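You operate a simulated robot arm through the tools that you are given. There is no shell and no other tool.

Carry out the task below with a simulated robot arm. There is one attempt and no reset: what you move stays moved.

JOB
Put the white card back on the stepped shelf's lower board and set machine 4 up for the purple card.
Fine: stand the purple card on the NOW RUNNING step; size dial and counter as it says; the style dial stays on A; do not start. Set down upright: white card, what you pick out.

Only the result counts: the job must be done as asked and must still hold three seconds after the hand-in. Knocking over, shifting, dropping, spilling or breaking anything else fails it.

ROBOT AND FRAMES
A 6-joint arm with a two-finger parallel gripper, fixed in place. Base frame: the origin is at the foot of the arm, x ahead of it, y to its left, z up. Readings come in cm, rad, newtons and seconds.
With the tool pointing down near the work surface it reaches from about 24 to 66 cm from the base axis. Its first joint turns from -1.152 to 1.152 rad. Payload 2.9 kg.
Tool frame: the origin (TCP) lies between the finger pads and is the grasp point; the fingertips stand 3 cm ahead of it; z points along the fingers, y is the line along which they close. Largest opening 11 cm; finger width 2, thickness 1; the body of the gripper, 4.8 by 11.2 cm, starts 5.5 cm behind the TCP.
Orientation is told as [roll, pitch, yaw] about the base's x, y, z axes, in that order, counted from this pose: with the fingers straight down and closing along the base's y, the tool's x points along the base's -x, its y along +y and its z along -z.

CONTROLS
- The arm moves only by the tool drive_tool. Its argument "plan" is a list of rows, each an object (a shift or turn left out is 0, a gripper value left out holds the last) with "xyz": the shift along the base's x, y, z in cm, a list of three; "dr": the turn, a rotation vector about the base's x, y, z in rad, a list of three; "claw": the closure, from 0 (fully open) to 1 (shut). In form: [{"xyz": [x, y, z], "dr": [rx, ry, rz], "claw": claw}, ...]. A call has 1 to 20 rows; each row shifts and turns the commanded pose from where the row before left it. Rows are played at 5 a second. More than 5 cm and 0.15 rad between two rows, or a gripper value outside its range, and nothing of the call is played. A pose out of reach is approached as far as the arm can. The call stops where the force on the tool passes 40 N (or 10 N more than at its start, if that is more) or the arm is blocked; 0.2 s more then pass. The fingers move at their own pace (about 10.8 cm/s each) and stop on an object; they squeeze with about 23 N. The grip force told is the motor's: it shows also when the fingers shut on nothing. Time passes only in rows, and 0.2 s behind the last, so rows that do not move let the fingers close. It gives the time, the measured TCP pose, the force on the tool (base axes), the opening and the grip force at its end, in the units of the frame above (readings bear some noise), with the torque about the TCP (base axes, N m) and any sound that the robot's microphone picked up, and new pictures: "views" is both (left out), scene, wrist or none.
- Cameras (640 x 400 px; columns grow to the right, rows downward): "scene" is fixed at [7.92, 42.51, 138.21]; the picture's right is [-0.74, -0.67, 0.00], its down [-0.33, 0.36, -0.87] and it looks along [0.58, -0.65, -0.49] (base axes); focal length 232 px, centre (320, 200). "wrist" rides on the gripper at [7.2, 1.7, -10.3] in the tool frame; the picture's right is [-0.23, 0.97, 0.00], its down [-0.76, -0.18, -0.62] and it looks along [-0.61, -0.14, 0.78] (tool axes); focal length 222 px, centre (320, 200). There is no depth. A picture from a camera that has moved, and an enlarged one, comes with that camera's place and axes in the base frame and with its lens. The place of the scene camera against the robot may be out by one fixed shift of up to 1.8 cm in any direction.
- inspect(camera, box): a new picture of the part [left, top, right, bottom] of that camera's present view, enlarged. It takes no simulated time.
- job_done(): hands the job in; it is judged then, once.

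Places have to be worked out from the pictures, the camera data and where the tool is seen. Open the gripper and draw the arm clear of the work before you hand the job in, unless the task says otherwise.

The tools are called as name(argument=value, ...) on one line, values as JSON. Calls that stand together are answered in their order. drive_tool: Moves the arm, as the interface text tells. Its arguments: {"type":"object","properties":{"plan":{"type":"array","items":{"type":"object","properties":{"xyz":{"type":"array","items":{"type":"number"}},"dr":{"type":"array","items":{"type":"number"}},"claw":{"type":"number"}}}},"views":{"type":"string","enum":["both","scene","wrist","none"]}},"required":["plan"]} The other tools are called the same way: inspect (camera, box) takes an enlarged picture of a part of a camera's view; job_done () hands the job in.

At the start:

```text
time: 0.0
tool_pos: [39.49, -18.19, 124.83]
tcp_rot: [0.0, -0.001, 0.0]
contact_force: [-0.7, 1.2, 0.2]
moment: [0.03, -0.01, 0.03]
width: 10.98
grasp_force: 0.0
```

scene: 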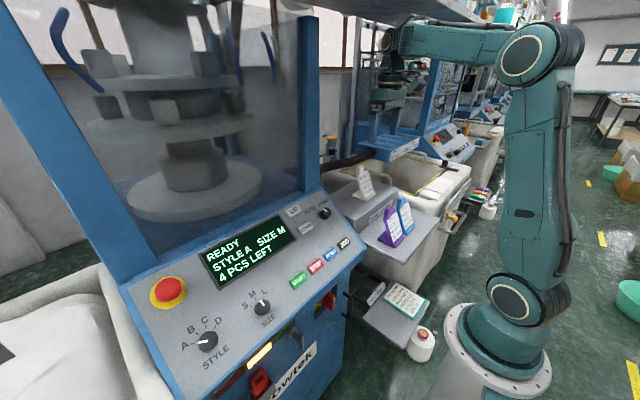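
wrist: 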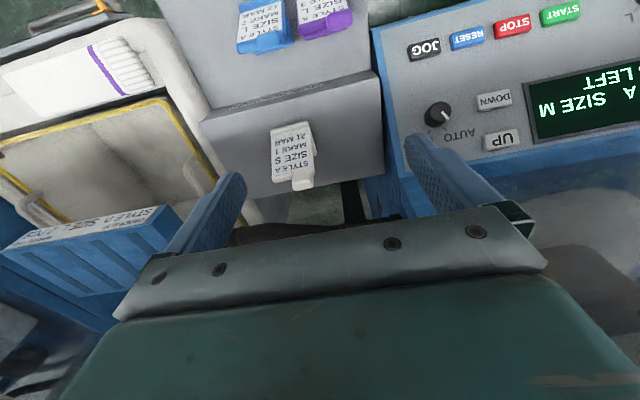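

I'll start by enlarging the parts of the scene that matter: the stepped shelf with the cards, and the machine panel.

inspect(camera="scene", box=[320, 150, 450, 350])

inspect(camera="scene", box=[140, 190, 370, 370])

inspect(camera="wrist", box=[190, 0, 400, 200])

inspect(camera="wrist", box=[370, 0, 640, 180])

```text
2.00 times, centred on (385, 250) of scene
camera zoom: at [7.92, 42.51, 138.21], right [-0.74, -0.67, 0.0], down [-0.33, 0.36, -0.87], along [0.58, -0.65, -0.49], focal length 464 px, centre (190, 100)
```

zoom: 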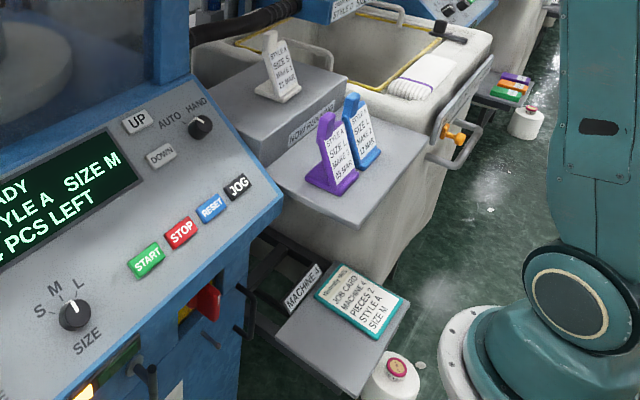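

```text
2.22 times, centred on (255, 280) of scene
camera zoom: at [7.92, 42.51, 138.21], right [-0.74, -0.67, 0.0], down [-0.33, 0.36, -0.87], along [0.58, -0.65, -0.49], focal length 516 px, centre (464, 22)
```

zoom: 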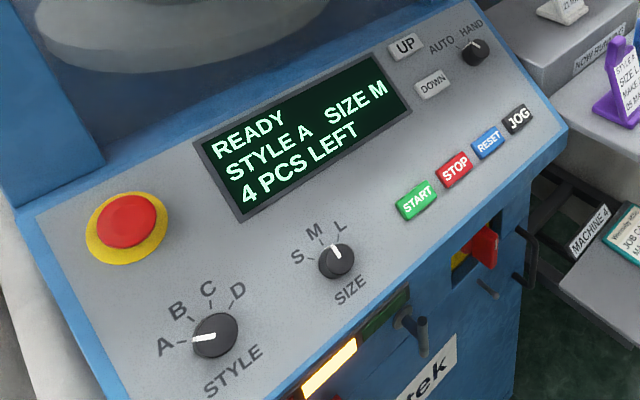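

```text
2.00 times, centred on (295, 100) of wrist
camera zoom: at [32.36, -16.51, 134.94], right [0.23, 0.97, 0.0], down [0.76, -0.18, 0.62], along [0.61, -0.14, -0.78], focal length 444 px, centre (370, 400)
```

zoom: 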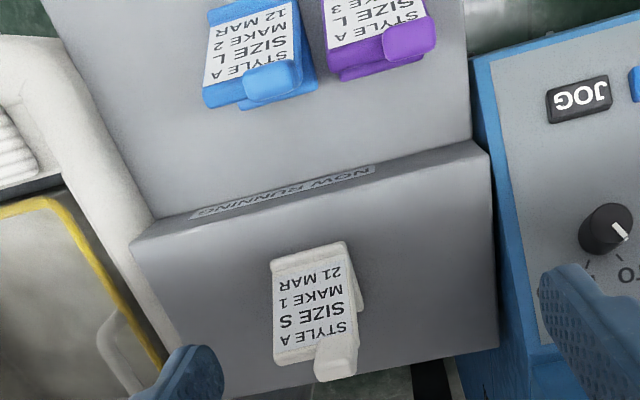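

```text
2.22 times, centred on (505, 90) of wrist
camera zoom: at [32.36, -16.51, 134.94], right [0.23, 0.97, 0.0], down [0.76, -0.18, 0.62], along [0.61, -0.14, -0.78], focal length 494 px, centre (-91, 444)
```

zoom: 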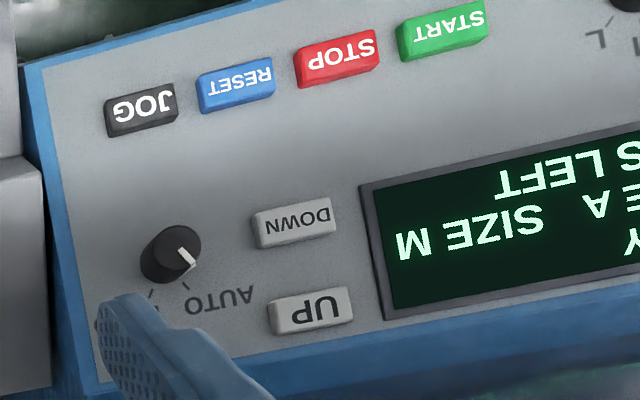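

The white card stands on the upper step, which carries the NOW RUNNING label. The purple and blue cards stand on the lower board. I'll enlarge further to read the purple card and the dial pointers.

inspect(camera="wrist", box=[225, 0, 365, 60])

inspect(camera="scene", box=[365, 180, 425, 260])

inspect(camera="scene", box=[230, 270, 310, 330])

inspect(camera="scene", box=[280, 190, 370, 250])

inspect(camera="scene", box=[330, 150, 400, 210])

inspect(camera="scene", box=[350, 10, 450, 130])

```text
4.57 times, centred on (295, 30) of wrist
camera zoom: at [32.36, -16.51, 134.94], right [0.23, 0.97, 0.0], down [0.76, -0.18, 0.62], along [0.61, -0.14, -0.78], focal length 1015 px, centre (434, 977)
```

zoom: 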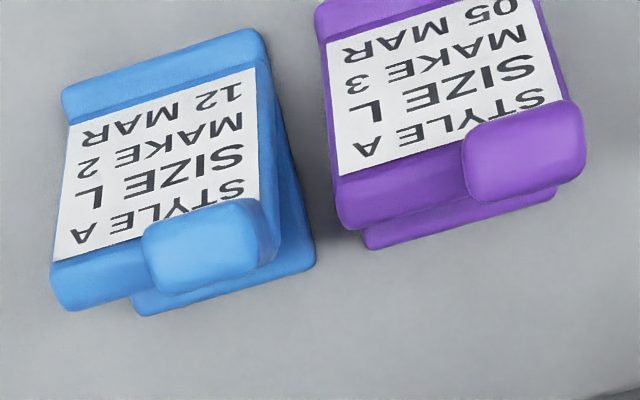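

```text
5.00 times, centred on (395, 220) of scene
camera zoom: at [7.92, 42.51, 138.21], right [-0.74, -0.67, 0.0], down [-0.33, 0.36, -0.87], along [0.58, -0.65, -0.49], focal length 1160 px, centre (-55, 100)
```

zoom: 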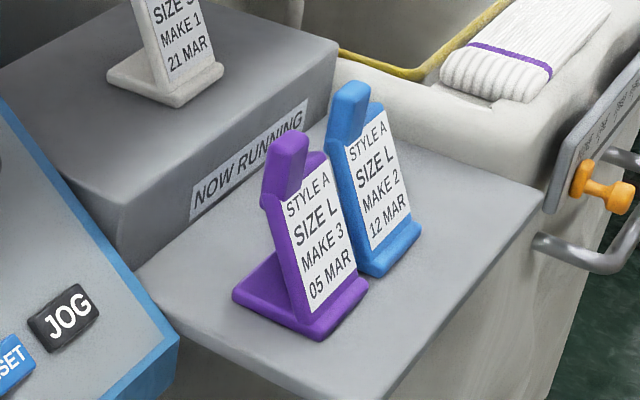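

```text
6.67 times, centred on (270, 300) of scene
camera zoom: at [7.92, 42.51, 138.21], right [-0.74, -0.67, 0.0], down [-0.33, 0.36, -0.87], along [0.58, -0.65, -0.49], focal length 1546 px, centre (653, -467)
```

zoom: 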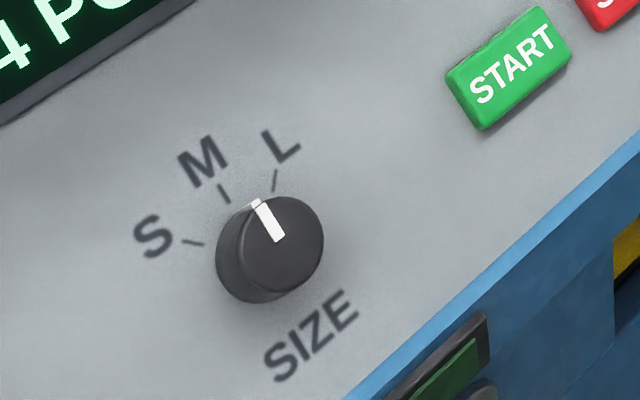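

```text
6.67 times, centred on (325, 220) of scene
camera zoom: at [7.92, 42.51, 138.21], right [-0.74, -0.67, 0.0], down [-0.33, 0.36, -0.87], along [0.58, -0.65, -0.49], focal length 1546 px, centre (287, 67)
```

zoom: 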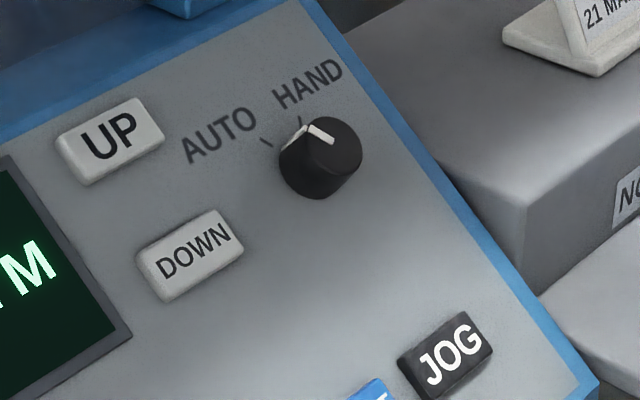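

```text
6.67 times, centred on (365, 180) of scene
camera zoom: at [7.92, 42.51, 138.21], right [-0.74, -0.67, 0.0], down [-0.33, 0.36, -0.87], along [0.58, -0.65, -0.49], focal length 1546 px, centre (20, 333)
```

zoom: 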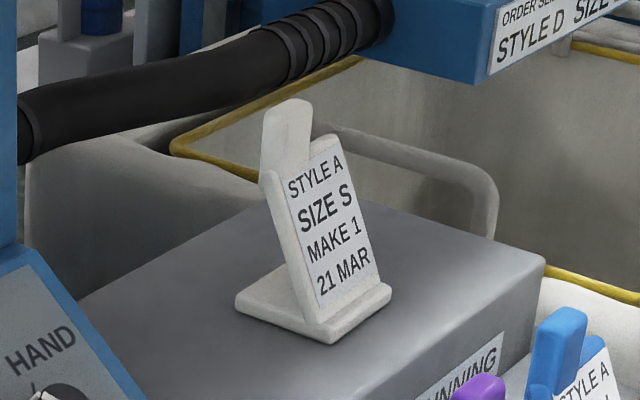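

```text
3.33 times, centred on (400, 70) of scene
camera zoom: at [7.92, 42.51, 138.21], right [-0.74, -0.67, 0.0], down [-0.33, 0.36, -0.87], along [0.58, -0.65, -0.49], focal length 773 px, centre (53, 633)
```

zoom: 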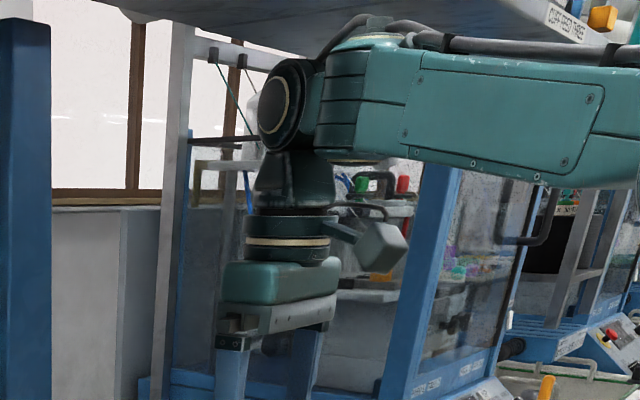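

The purple card reads STYLE A, SIZE L, MAKE 3, 05 MAR, so I need the size dial from M to L and the counter from 4 to 3. I'll pull the tool back towards the base at the same height, so the wrist camera gives a second viewpoint for triangulation.

drive_tool(plan=[{"xyz": [-4, 0, 0]}, {"xyz": [-4, 0, 0]}, {"xyz": [-3, 0, 0]}, {}], views="both")

```text
time: 1.0
tool_pos: [28.59, -18.26, 124.73]
tcp_rot: [0.0, -0.001, 0.0]
contact_force: [-0.3, 0.1, 0.3]
moment: [0.0, -0.02, -0.01]
width: 11.01
grasp_force: 0.1
camera wrist: at [21.43, -16.56, 134.91], right [0.23, 0.97, 0.0], down [0.76, -0.18, 0.62], along [0.61, -0.14, -0.78], focal length 222 px, centre (320, 200)
```

scene: 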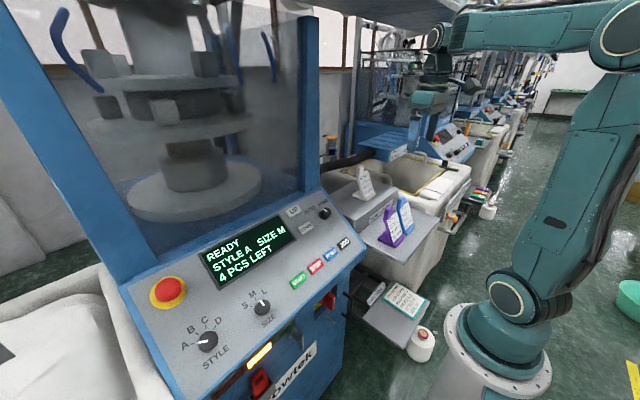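
wrist: 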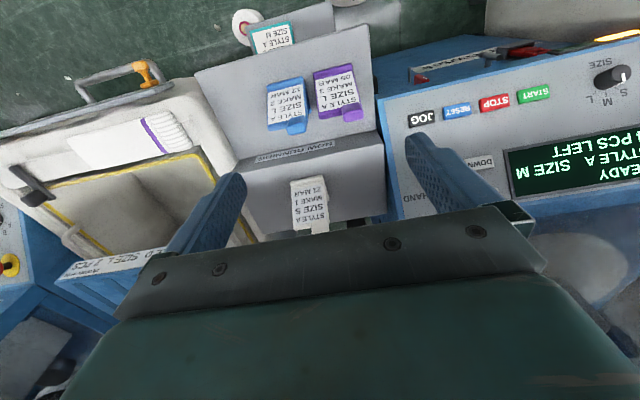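

This view shows both levels of the shelf and most of the panel. I'll enlarge it to measure points accurately.

inspect(camera="wrist", box=[190, 0, 400, 130])

inspect(camera="wrist", box=[230, 110, 400, 235])

inspect(camera="wrist", box=[390, 40, 640, 200])

```text
3.05 times, centred on (295, 65) of wrist
camera zoom: at [21.43, -16.56, 134.91], right [0.23, 0.97, 0.0], down [0.76, -0.18, 0.62], along [0.61, -0.14, -0.78], focal length 677 px, centre (396, 611)
```

zoom: 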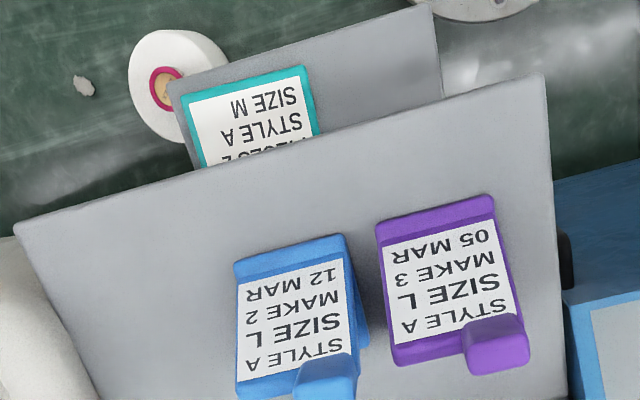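

```text
3.20 times, centred on (315, 172) of wrist
camera zoom: at [21.43, -16.56, 134.91], right [0.23, 0.97, 0.0], down [0.76, -0.18, 0.62], along [0.61, -0.14, -0.78], focal length 711 px, centre (336, 288)
```

zoom: 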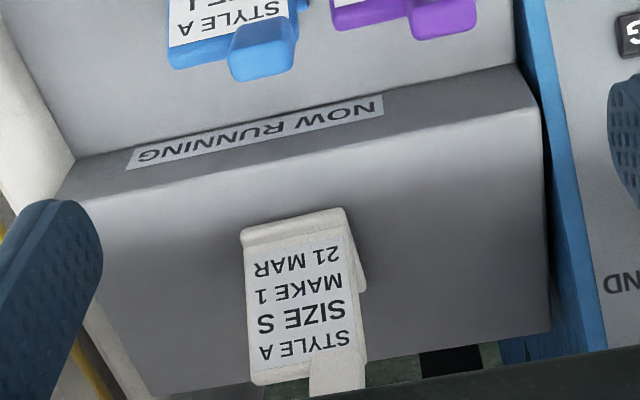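

```text
2.50 times, centred on (515, 120) of wrist
camera zoom: at [21.43, -16.56, 134.91], right [0.23, 0.97, 0.0], down [0.76, -0.18, 0.62], along [0.61, -0.14, -0.78], focal length 555 px, centre (-168, 400)
```

zoom: 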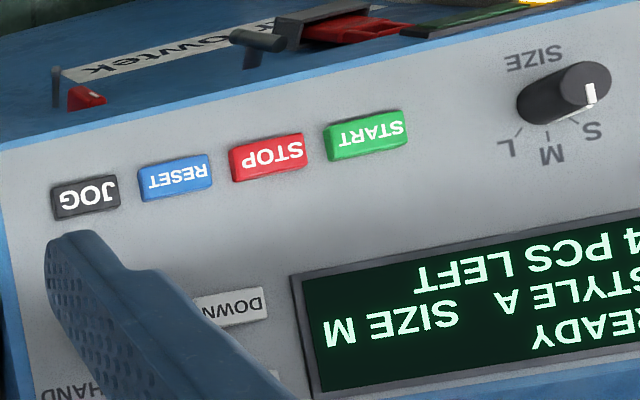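

Triangulating the two wrist views gives these positions:

| Item | Position (cm) |
|---|---|
| White card base | x 44.4–50.9, y -27.9…-21.4, on the step (top z≈97.5) |
| White card tab | about (49.3, -23.1, 108) |
| Purple card tab | about (32.7, -14.2, 101.5) |
| Lower board | x 23–40, y -39.4…-9.5, z≈91.5 |

I'll move above the white tab to measure it more closely.

drive_tool(plan=[{"xyz": [4.5, -1, 0]}, {"xyz": [4.5, -1, 0]}, {"xyz": [4.5, -1, 0]}, {"xyz": [4.5, -1, -1]}, {"xyz": [2.7, -0.8, -3]}, {"xyz": [0, 0, -2]}, {}], views="both")

```text
time: 2.6
tool_pos: [49.19, -23.06, 118.69]
tcp_rot: [-0.002, 0.001, 0.0]
contact_force: [0.0, 0.4, 0.3]
moment: [-0.01, -0.01, 0.0]
width: 11.01
grasp_force: 0.0
camera wrist: at [42.05, -21.39, 128.94], right [0.23, 0.97, 0.0], down [0.76, -0.18, 0.62], along [0.61, -0.14, -0.78], focal length 222 px, centre (320, 200)
```

scene: 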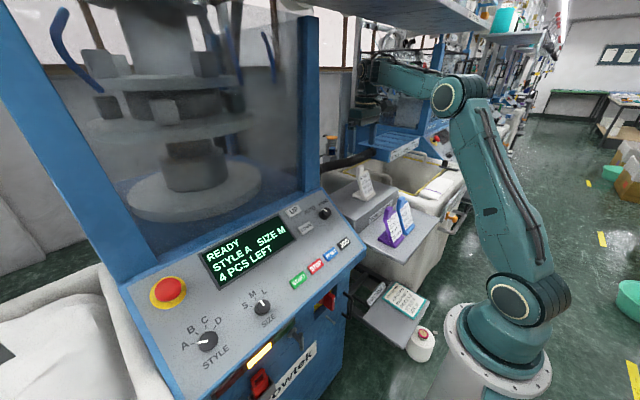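
wrist: 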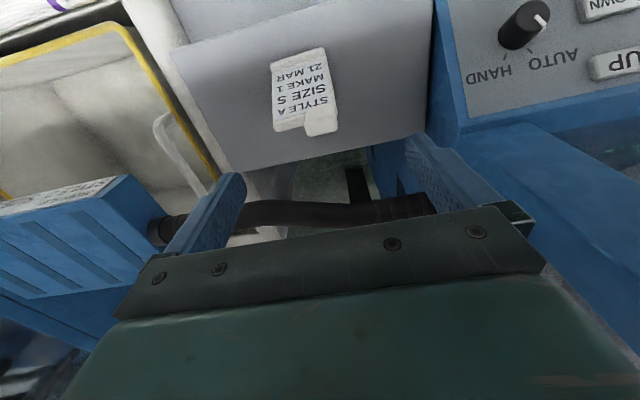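

The tab now lies under the tool. I'll enlarge it to line up accurately.

inspect(camera="wrist", box=[250, 30, 370, 150])

inspect(camera="wrist", box=[160, 0, 480, 200])

inspect(camera="scene", box=[320, 50, 420, 210])

```text
3.33 times, centred on (310, 90) of wrist
camera zoom: at [42.05, -21.39, 128.94], right [0.23, 0.97, 0.0], down [0.76, -0.18, 0.62], along [0.61, -0.14, -0.78], focal length 740 px, centre (353, 567)
```

zoom: 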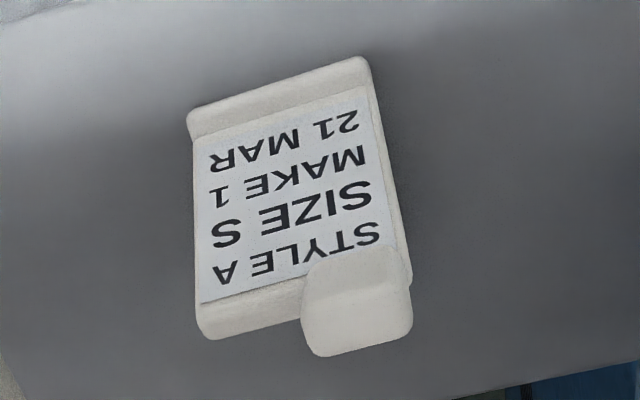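

```text
2.00 times, centred on (320, 100) of wrist
camera zoom: at [42.05, -21.39, 128.94], right [0.23, 0.97, 0.0], down [0.76, -0.18, 0.62], along [0.61, -0.14, -0.78], focal length 444 px, centre (320, 400)
```

zoom: 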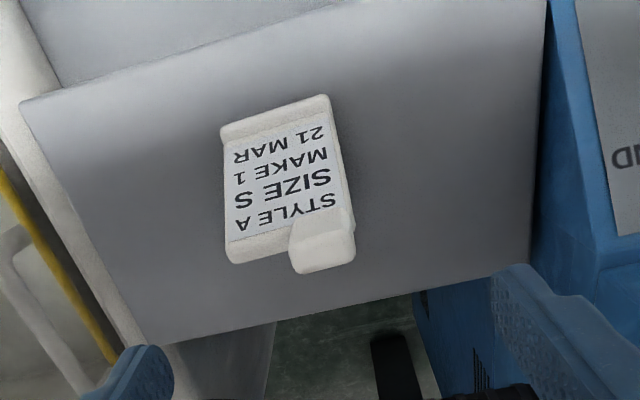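

```text
2.50 times, centred on (370, 130) of scene
camera zoom: at [7.92, 42.51, 138.21], right [-0.74, -0.67, 0.0], down [-0.33, 0.36, -0.87], along [0.58, -0.65, -0.49], focal length 580 px, centre (195, 375)
```

zoom: 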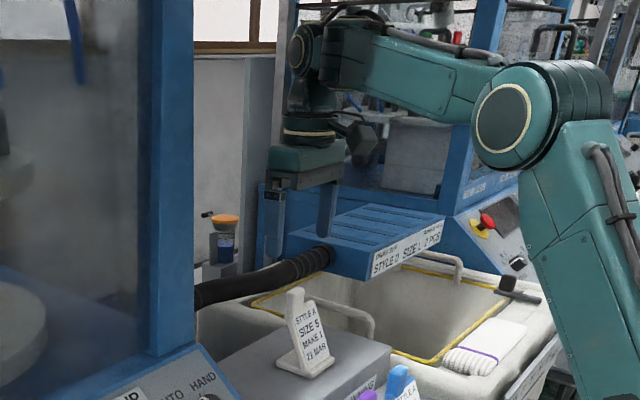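

The tab is about 3 cm wide in y, centred at y≈-23.05 and x≈49.4, with its top near z≈109. I'll half-close the fingers and descend to just above the tab for another look.

drive_tool(plan=[{"xyz": [0.2, 0, -2], "claw": 0.5}, {"xyz": [0, 0, -2], "claw": 0.5}, {"xyz": [0, 0, -1.5], "claw": 0.5}, {"claw": 0.5}], views="both")

inspect(camera="wrist", box=[220, 60, 420, 220])

inspect(camera="scene", box=[320, 80, 420, 210])

```text
time: 3.6
tool_pos: [49.33, -23.19, 113.15]
tcp_rot: [-0.001, 0.0, 0.0]
contact_force: [0.2, 0.9, -0.1]
moment: [0.01, 0.0, 0.02]
width: 5.49
grasp_force: 0.0
camera wrist: at [42.21, -21.43, 123.45], right [0.23, 0.97, 0.0], down [0.76, -0.18, 0.62], along [0.61, -0.14, -0.78], focal length 222 px, centre (320, 200)
```

scene: 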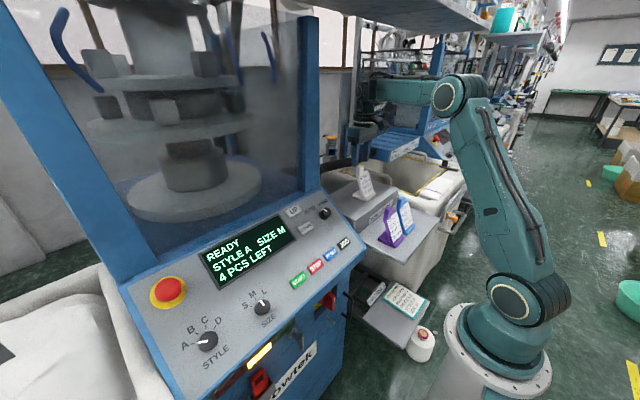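
wrist: 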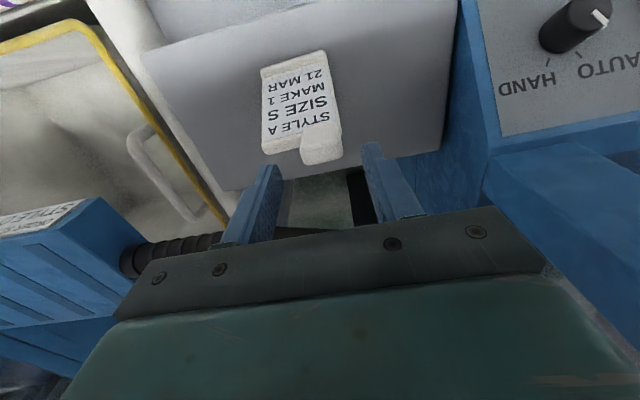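

```text
2.50 times, centred on (320, 140) of wrist
camera zoom: at [42.21, -21.43, 123.45], right [0.23, 0.97, 0.0], down [0.76, -0.18, 0.62], along [0.61, -0.14, -0.78], focal length 555 px, centre (320, 350)
```

zoom: 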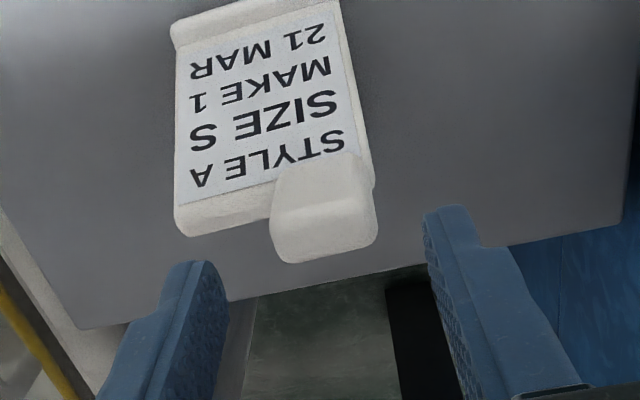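

```text
3.08 times, centred on (370, 145) of scene
camera zoom: at [7.92, 42.51, 138.21], right [-0.74, -0.67, 0.0], down [-0.33, 0.36, -0.87], along [0.58, -0.65, -0.49], focal length 714 px, centre (166, 369)
```

zoom: 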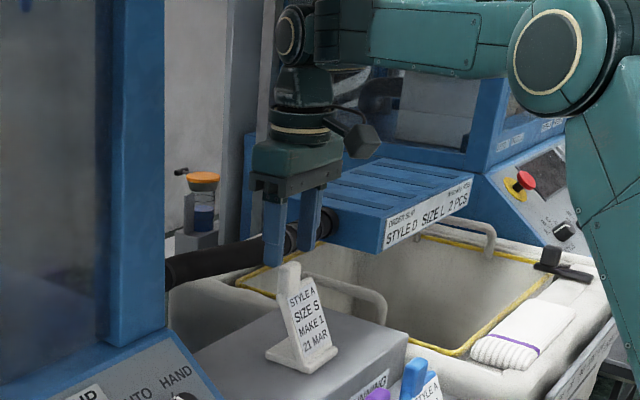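

The tab is centred on the tool axis within about 0.1 cm, and the scene view puts its top near z≈109.5. I'll descend so the tips overlap it by about 1.8 cm while staying above the card's panel edge, then check before closing.

drive_tool(plan=[{"xyz": [0, 0.05, -1.2], "claw": 0.5}, {"xyz": [0, 0, -1.2], "claw": 0.5}, {"claw": 0.5}], views="both")

inspect(camera="wrist", box=[220, 60, 420, 220])

inspect(camera="scene", box=[340, 120, 400, 210])

```text
time: 4.4
tool_pos: [49.35, -23.0, 110.76]
tcp_rot: [0.001, -0.001, -0.001]
contact_force: [0.8, 0.0, -0.6]
moment: [0.0, -0.02, 0.01]
width: 5.48
grasp_force: 0.1
camera wrist: at [42.24, -21.34, 121.02], right [0.23, 0.97, 0.0], down [0.76, -0.18, 0.62], along [0.61, -0.14, -0.78], focal length 222 px, centre (320, 200)
```

scene: 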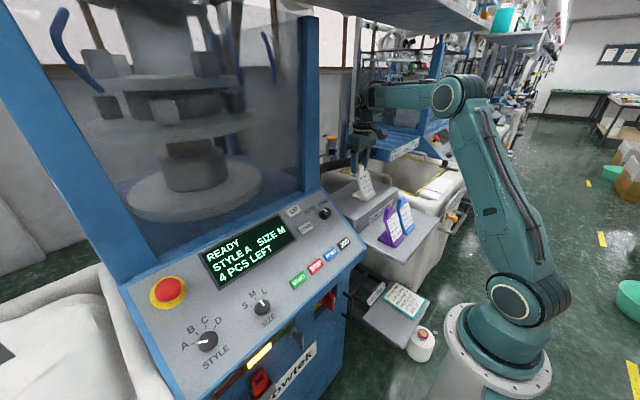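
wrist: 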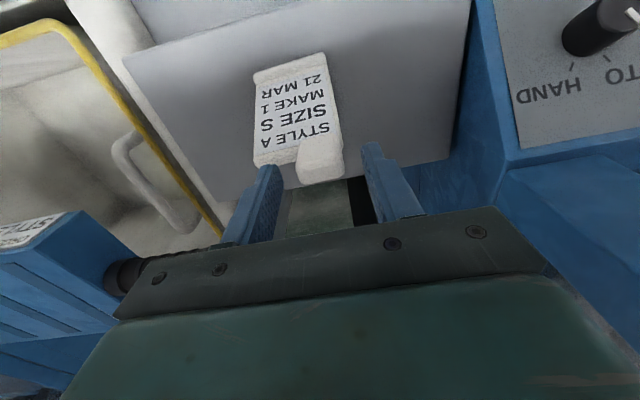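

```text
2.50 times, centred on (320, 140) of wrist
camera zoom: at [42.24, -21.34, 121.02], right [0.23, 0.97, 0.0], down [0.76, -0.18, 0.62], along [0.61, -0.14, -0.78], focal length 555 px, centre (320, 350)
```

zoom: 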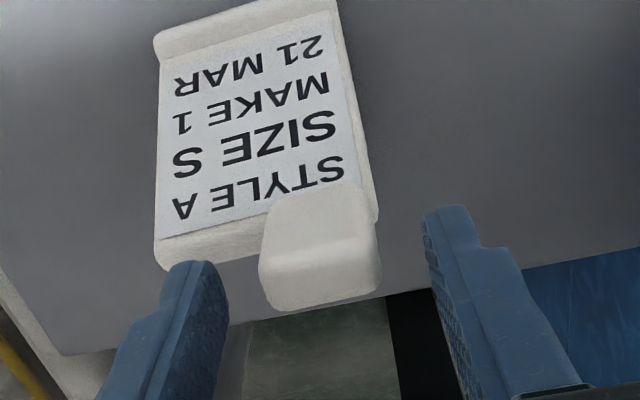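

```text
4.44 times, centred on (370, 165) of scene
camera zoom: at [7.92, 42.51, 138.21], right [-0.74, -0.67, 0.0], down [-0.33, 0.36, -0.87], along [0.58, -0.65, -0.49], focal length 1031 px, centre (98, 356)
```

zoom: 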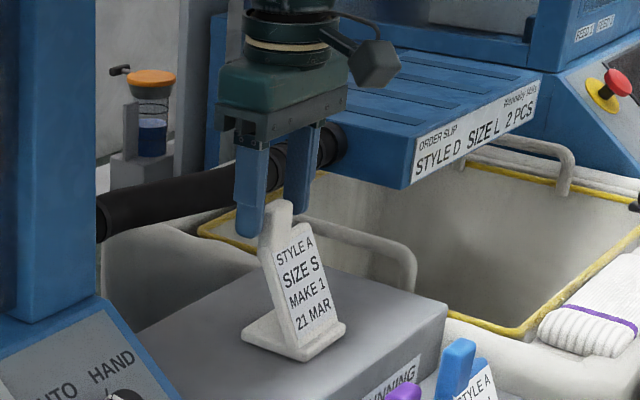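

The tips straddle the tab and the -y fingertip is just above the panel's top edge with no contact force. Now I close on the tab.

drive_tool(plan=[{"claw": 0.65}, {"claw": 0.8}, {"claw": 1.0}, {"claw": 1.0}, {"claw": 1.0}], views="both")

inspect(camera="wrist", box=[220, 60, 420, 220])

inspect(camera="scene", box=[340, 120, 400, 210])

```text
time: 5.6
tool_pos: [49.36, -23.11, 110.83]
tcp_rot: [-0.001, 0.001, 0.002]
contact_force: [-0.6, 0.0, -0.1]
moment: [0.0, 0.03, 0.02]
width: 2.92
grasp_force: 23.3
camera wrist: at [42.24, -21.36, 121.03], right [0.23, 0.97, 0.0], down [0.76, -0.18, 0.62], along [0.61, -0.14, -0.78], focal length 222 px, centre (320, 200)
```

scene: 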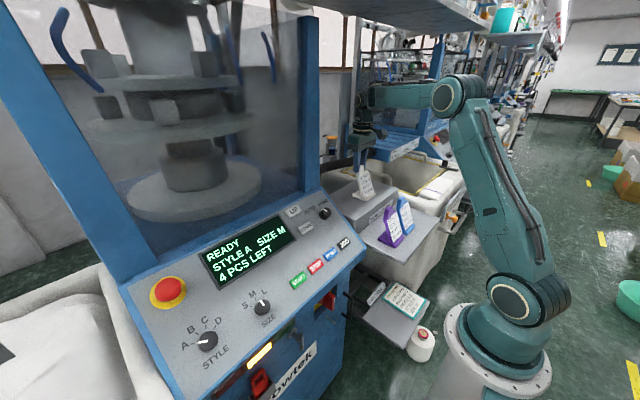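
wrist: 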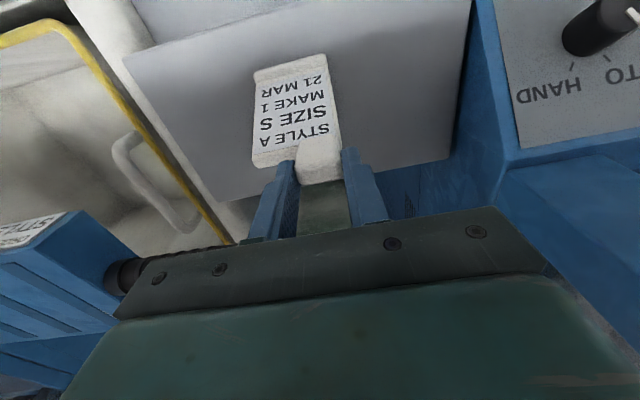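

```text
2.50 times, centred on (320, 140) of wrist
camera zoom: at [42.24, -21.36, 121.03], right [0.23, 0.97, 0.0], down [0.76, -0.18, 0.62], along [0.61, -0.14, -0.78], focal length 555 px, centre (320, 350)
```

zoom: 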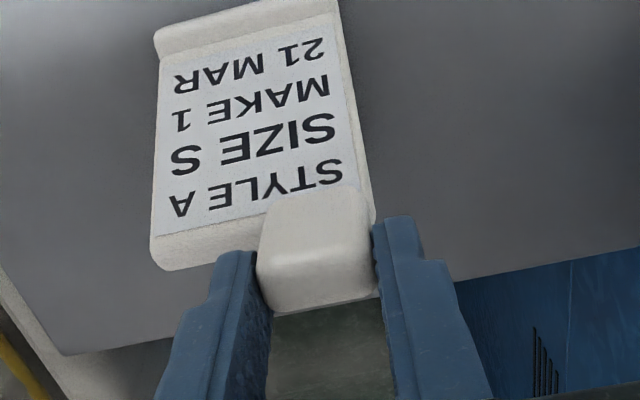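

```text
4.44 times, centred on (370, 165) of scene
camera zoom: at [7.91, 42.51, 138.21], right [-0.74, -0.67, 0.0], down [-0.33, 0.36, -0.87], along [0.58, -0.65, -0.49], focal length 1031 px, centre (98, 356)
```

zoom: 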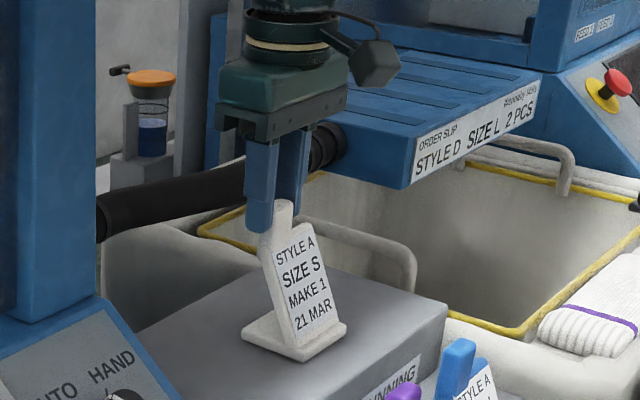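

The grip is firm at 2.92 cm. The card resting on the step corresponds to TCP z≈110.8. I'll lift straight up, then go sideways in y before coming back in x, to stay clear of the blue card.

drive_tool(plan=[{"xyz": [0, 0, 0.5], "claw": 1.0}, {"xyz": [0, 0, 1], "claw": 1.0}, {"xyz": [0, 0, 1.5], "claw": 1.0}, {"xyz": [0, 0, 2], "claw": 1.0}, {"xyz": [0, 0, 2], "claw": 1.0}, {"claw": 1.0}], views="both")

inspect(camera="scene", box=[320, 120, 430, 260])

```text
time: 7.0
tool_pos: [49.3, -22.85, 117.77]
tcp_rot: [-0.001, 0.001, -0.001]
contact_force: [0.3, 0.6, -1.5]
moment: [0.02, -0.04, -0.01]
width: 2.96
grasp_force: 22.9
camera wrist: at [42.2, -21.18, 128.06], right [0.23, 0.97, 0.0], down [0.76, -0.18, 0.62], along [0.61, -0.14, -0.78], focal length 222 px, centre (320, 200)
```

scene: 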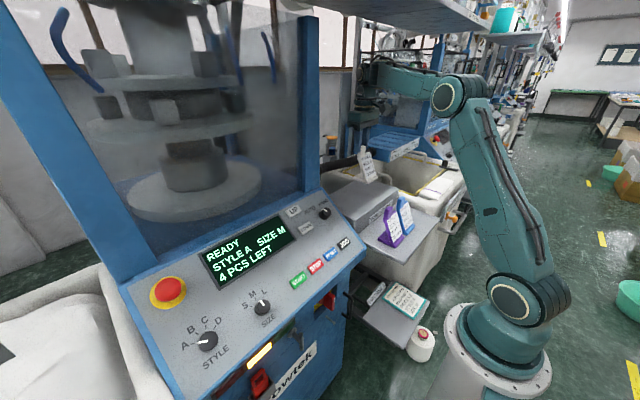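
wrist: 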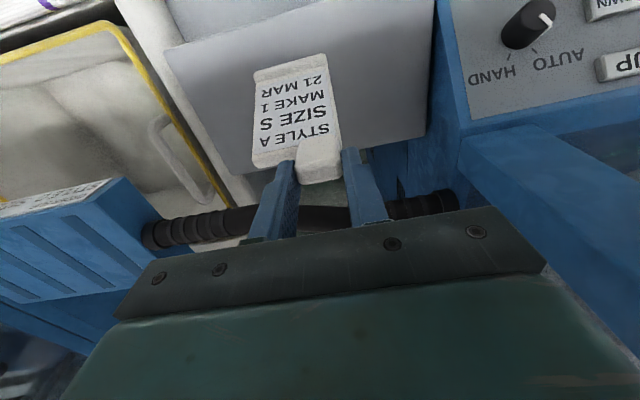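

```text
2.86 times, centred on (375, 190) of scene
camera zoom: at [7.92, 42.51, 138.21], right [-0.74, -0.67, 0.0], down [-0.33, 0.36, -0.87], along [0.58, -0.65, -0.49], focal length 663 px, centre (163, 229)
```

zoom: 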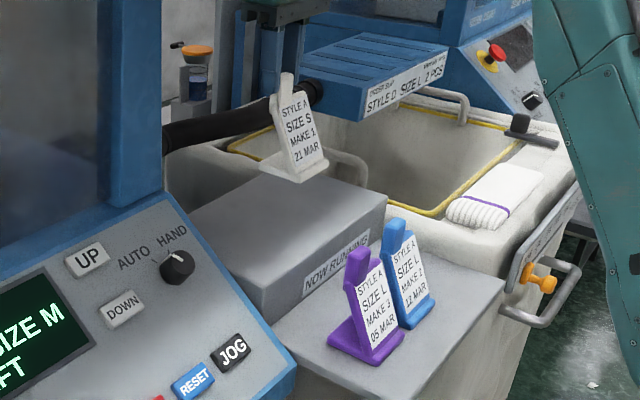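

The card hangs level and its weight is about 1.5 N. I'll carry it to the free slot on the lower board, left of the blue card, with its base centred near y≈-33.

drive_tool(plan=[{"xyz": [0, -1.5, 0], "claw": 1.0}, {"xyz": [0, -2.5, 0], "claw": 1.0}, {"xyz": [0, -2.5, 0], "claw": 1.0}, {"xyz": [-1, -1.9, 0], "claw": 1.0}, {"xyz": [-2.5, 0, 0], "claw": 1.0}, {"xyz": [-2.5, 0, 0], "claw": 1.0}, {"xyz": [-2.5, 0, 0], "claw": 1.0}, {"xyz": [-2.5, 0, 0], "claw": 1.0}, {"xyz": [-2.5, 0, 0], "claw": 1.0}, {"xyz": [-2, 0, 0], "claw": 1.0}, {"xyz": [-1, 0, 0], "claw": 1.0}, {"claw": 1.0}, {"claw": 1.0}], views="both")

inspect(camera="scene", box=[350, 120, 460, 260])

inspect(camera="wrist", box=[200, 0, 460, 200])

```text
time: 9.8
tool_pos: [32.94, -31.42, 117.91]
tcp_rot: [0.0, -0.001, 0.0]
contact_force: [0.2, -0.1, -0.9]
moment: [0.01, 0.0, 0.03]
width: 2.91
grasp_force: 23.1
camera wrist: at [25.87, -29.69, 128.06], right [0.23, 0.97, 0.0], down [0.76, -0.18, 0.62], along [0.61, -0.14, -0.78], focal length 222 px, centre (320, 200)
```

scene: 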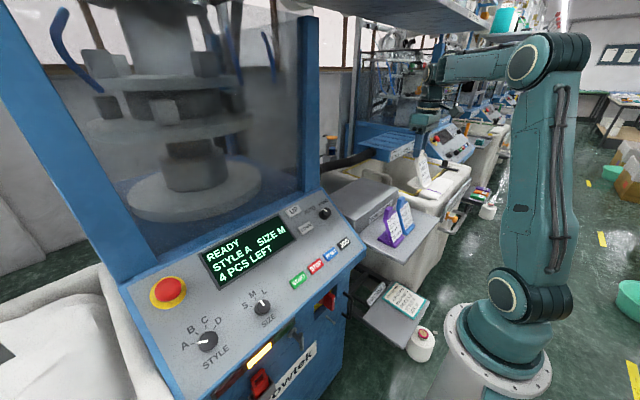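
wrist: 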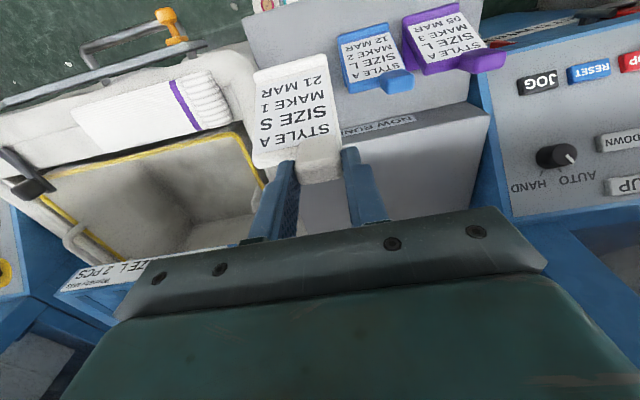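

```text
2.86 times, centred on (405, 190) of scene
camera zoom: at [7.92, 42.51, 138.21], right [-0.74, -0.67, 0.0], down [-0.33, 0.36, -0.87], along [0.58, -0.65, -0.49], focal length 663 px, centre (77, 229)
```

zoom: 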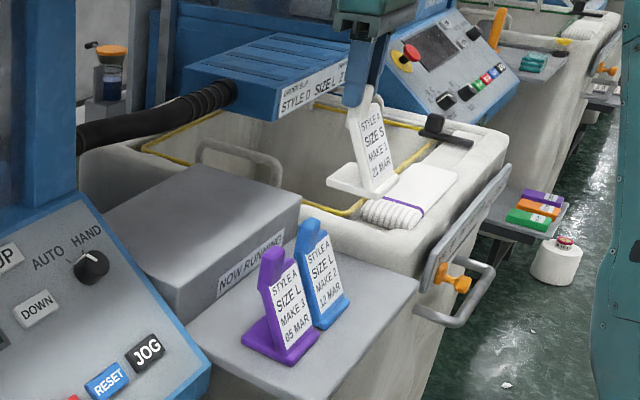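

```text
2.00 times, centred on (330, 100) of wrist
camera zoom: at [25.87, -29.69, 128.06], right [0.23, 0.97, 0.0], down [0.76, -0.18, 0.62], along [0.61, -0.14, -0.78], focal length 444 px, centre (300, 400)
```

zoom: 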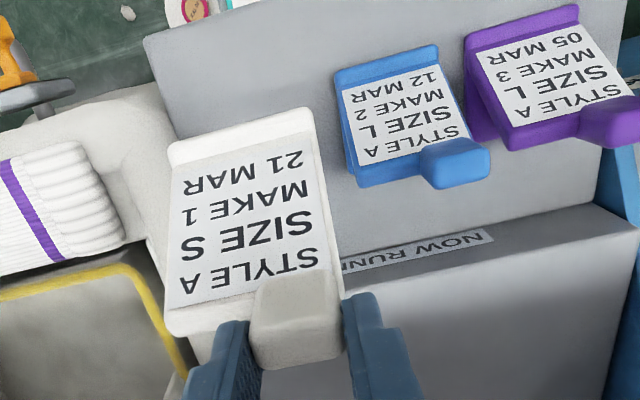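

The card hangs over the free slot. Triangulating the base edges of the cards puts the lower board about 7 cm below the step, so touchdown should come near TCP z≈103.6. I'll lower most of the way now and feel for contact after that.

drive_tool(plan=[{"xyz": [0, 0, -2], "claw": 1.0}, {"xyz": [0, 0, -2.5], "claw": 1.0}, {"xyz": [0, 0, -2.5], "claw": 1.0}, {"xyz": [0, 0, -2.5], "claw": 1.0}, {"xyz": [0, 0, -2], "claw": 1.0}, {"xyz": [0, 0, -1], "claw": 1.0}, {"claw": 1.0}, {"claw": 1.0}], views="both")

inspect(camera="scene", box=[350, 150, 440, 260])

inspect(camera="wrist", box=[200, 0, 460, 200])

```text
time: 11.6
tool_pos: [33.0, -31.24, 105.17]
tcp_rot: [0.0, 0.002, 0.0]
contact_force: [0.6, 0.4, -0.7]
moment: [0.02, -0.01, 0.01]
width: 2.89
grasp_force: 22.9
camera wrist: at [25.83, -29.68, 115.48], right [0.23, 0.97, 0.0], down [0.76, -0.18, 0.62], along [0.61, -0.14, -0.78], focal length 222 px, centre (320, 200)
```

scene: 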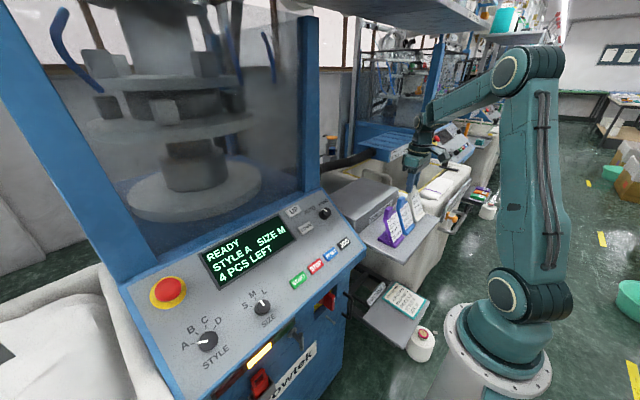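
wrist: 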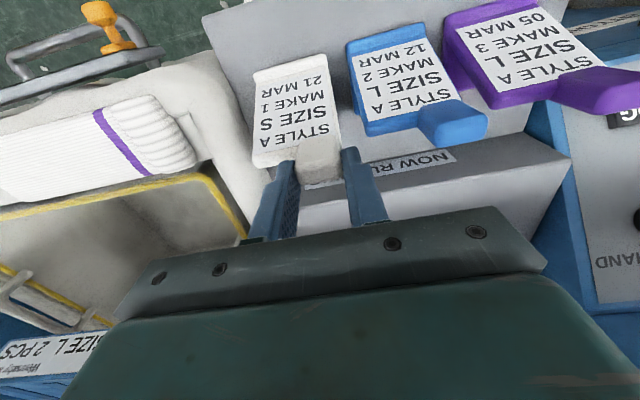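

```text
3.64 times, centred on (395, 205) of scene
camera zoom: at [7.92, 42.51, 138.21], right [-0.74, -0.67, 0.0], down [-0.33, 0.36, -0.87], along [0.58, -0.65, -0.49], focal length 844 px, centre (47, 182)
```

zoom: 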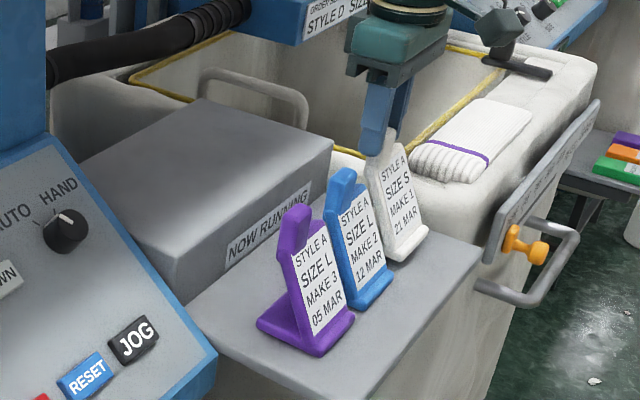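

```text
2.00 times, centred on (330, 100) of wrist
camera zoom: at [25.83, -29.68, 115.48], right [0.23, 0.97, 0.0], down [0.76, -0.18, 0.62], along [0.61, -0.14, -0.78], focal length 444 px, centre (300, 400)
```

zoom: 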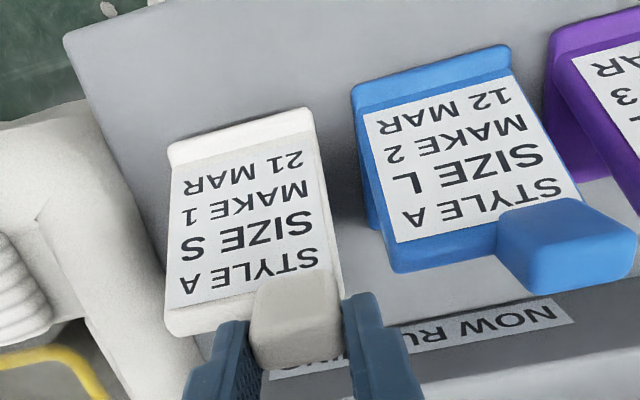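

The white card hovers just over the slot, roughly in line with the blue card. I'll lower it in small steps and watch the force.

drive_tool(plan=[{"xyz": [0, 0, -0.3], "claw": 1.0}, {"xyz": [0, 0, -0.3], "claw": 1.0}, {"xyz": [0, 0, -0.2], "claw": 1.0}, {"claw": 1.0}], views="scene")

inspect(camera="scene", box=[375, 190, 415, 230])

```text
time: 12.6
tool_pos: [32.92, -31.48, 104.55]
tcp_rot: [-0.001, 0.0, -0.001]
contact_force: [-0.7, 0.0, -0.3]
moment: [0.01, -0.04, 0.0]
width: 2.93
grasp_force: 22.4
```

scene: 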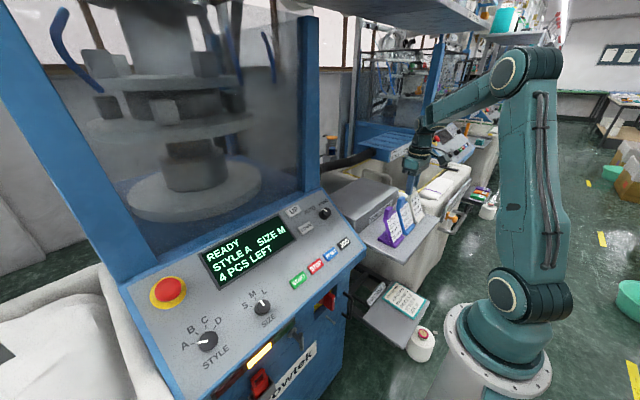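

```text
10.00 times, centred on (395, 210) of scene
camera zoom: at [7.92, 42.51, 138.21], right [-0.74, -0.67, 0.0], down [-0.33, 0.36, -0.87], along [0.58, -0.65, -0.49], focal length 2320 px, centre (-430, 100)
```

zoom: 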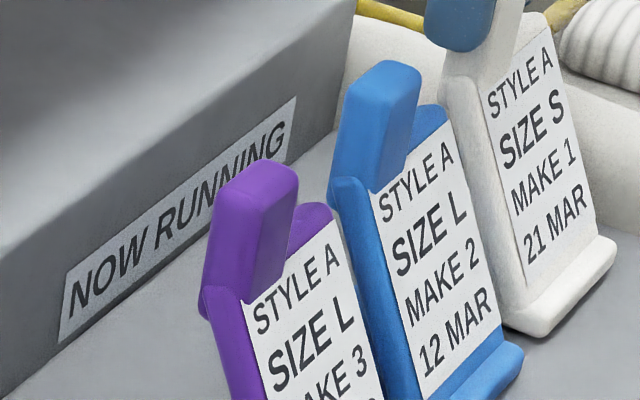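

There's no contact yet. I'll keep lowering in small steps.

drive_tool(plan=[{"xyz": [0, 0, -0.2], "claw": 1.0}, {"xyz": [0, 0, -0.2], "claw": 1.0}, {"claw": 1.0}], views="none")

```text
time: 13.4
tool_pos: [32.84, -31.48, 104.22]
tcp_rot: [-0.002, -0.005, 0.001]
contact_force: [-0.9, 2.4, 16.5]
moment: [0.1, 0.03, -0.01]
width: 2.9
grasp_force: 23.2
```

The card has touched down, with +16.5 N upwards near TCP z≈104.25. I'll relieve the pressure a little and check that the card sits flat before I open.

drive_tool(plan=[{"xyz": [0, 0, 0.1], "claw": 1.0}, {"claw": 1.0}], views="both")

inspect(camera="scene", box=[375, 190, 415, 230])

inspect(camera="wrist", box=[200, 0, 460, 200])

```text
time: 14.0
tool_pos: [32.78, -31.35, 104.27]
tcp_rot: [-0.001, 0.0, 0.001]
contact_force: [2.2, -0.9, 5.8]
moment: [-0.13, -0.4, 0.03]
width: 2.9
grasp_force: 22.9
camera wrist: at [25.75, -29.71, 114.44], right [0.23, 0.97, 0.0], down [0.76, -0.18, 0.62], along [0.61, -0.14, -0.78], focal length 222 px, centre (320, 200)
```

scene: 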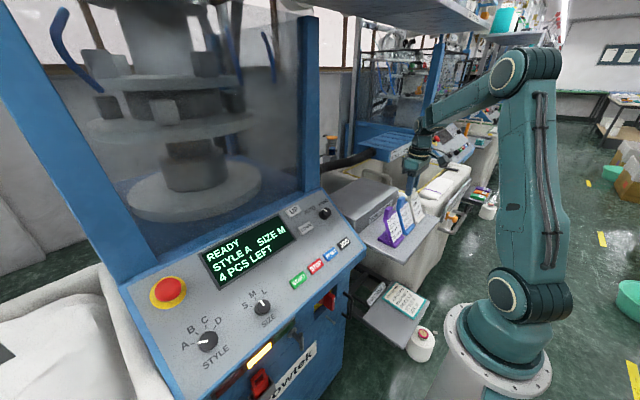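
wrist: 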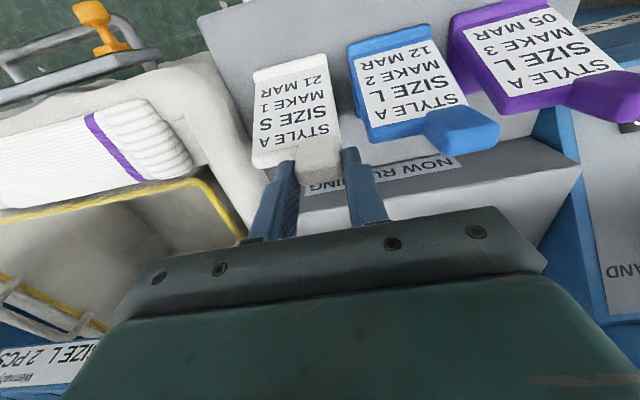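

```text
10.00 times, centred on (395, 210) of scene
camera zoom: at [7.91, 42.52, 138.2], right [-0.74, -0.67, 0.0], down [-0.33, 0.36, -0.87], along [0.58, -0.65, -0.49], focal length 2320 px, centre (-430, 100)
```

zoom: 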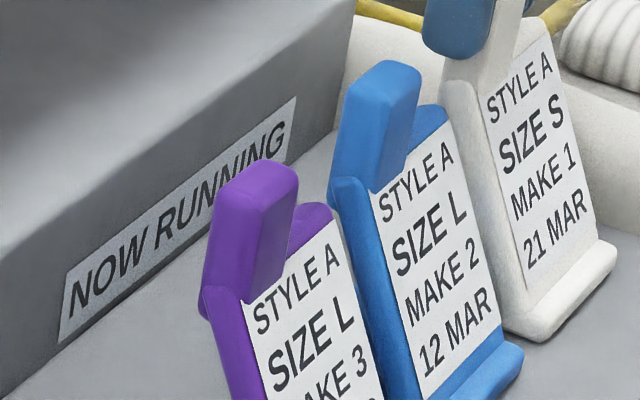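

```text
2.00 times, centred on (330, 100) of wrist
camera zoom: at [25.75, -29.71, 114.44], right [0.23, 0.97, 0.0], down [0.76, -0.18, 0.62], along [0.61, -0.14, -0.78], focal length 444 px, centre (300, 400)
```

zoom: 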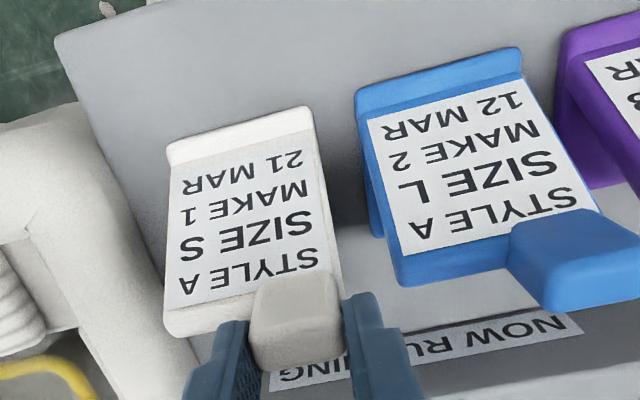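

The card stands upright on the board, lined up beside the blue one. I'll open only to about 4.2 cm so the fingers stay clear of the blue card, then rise straight up.

drive_tool(plan=[{"xyz": [0, 0, 0.04], "claw": 1.0}, {"claw": 0.7}, {"claw": 0.62}, {"claw": 0.62}, {"claw": 0.62}], views="both")

inspect(camera="scene", box=[375, 170, 425, 230])

inspect(camera="wrist", box=[200, 0, 460, 200])

```text
time: 15.2
tool_pos: [32.95, -31.43, 104.22]
tcp_rot: [0.0, -0.002, 0.001]
contact_force: [0.0, 0.5, 0.6]
moment: [0.02, -0.01, 0.0]
width: 4.17
grasp_force: 0.0
camera wrist: at [25.72, -29.65, 114.52], right [0.23, 0.97, 0.0], down [0.76, -0.18, 0.62], along [0.61, -0.14, -0.78], focal length 222 px, centre (320, 200)
```

scene: 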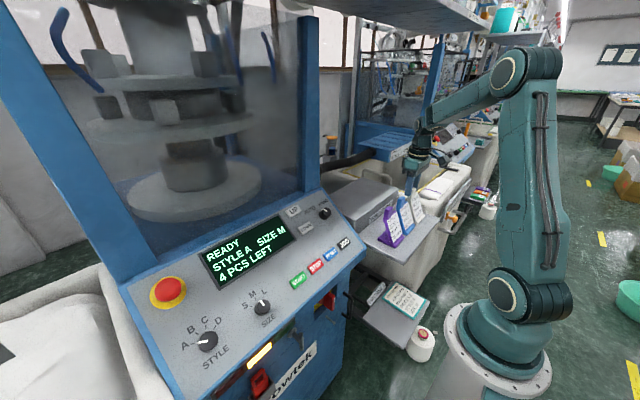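
wrist: 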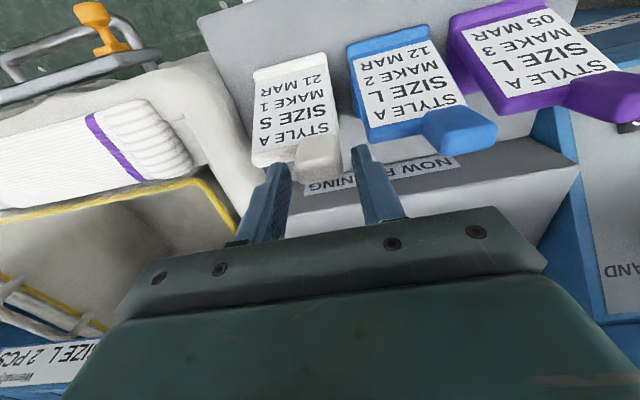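

```text
6.67 times, centred on (400, 200) of scene
camera zoom: at [7.92, 42.51, 138.21], right [-0.74, -0.67, 0.0], down [-0.33, 0.36, -0.87], along [0.58, -0.65, -0.49], focal length 1546 px, centre (-213, 200)
```

zoom: 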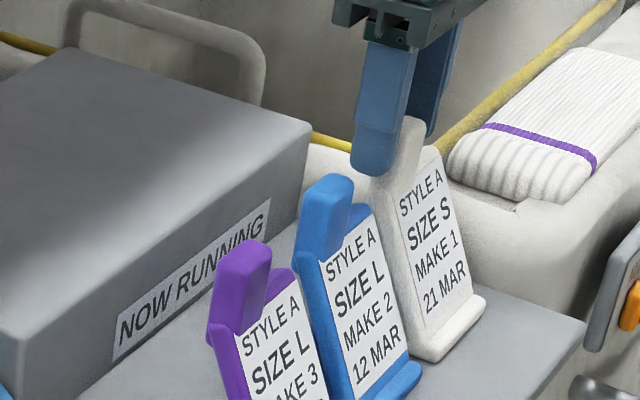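

```text
2.00 times, centred on (330, 100) of wrist
camera zoom: at [25.72, -29.65, 114.52], right [0.23, 0.97, 0.0], down [0.76, -0.18, 0.62], along [0.61, -0.14, -0.78], focal length 444 px, centre (300, 400)
```

zoom: 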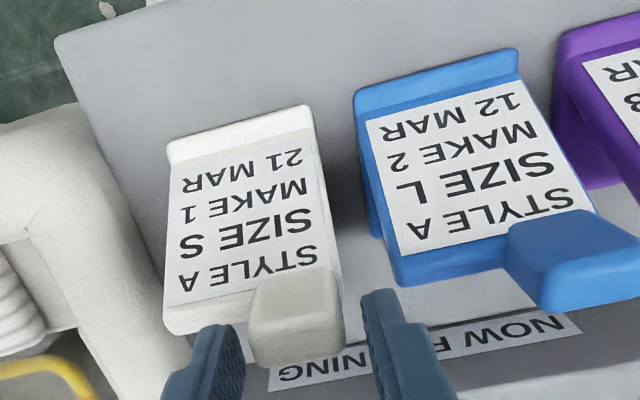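

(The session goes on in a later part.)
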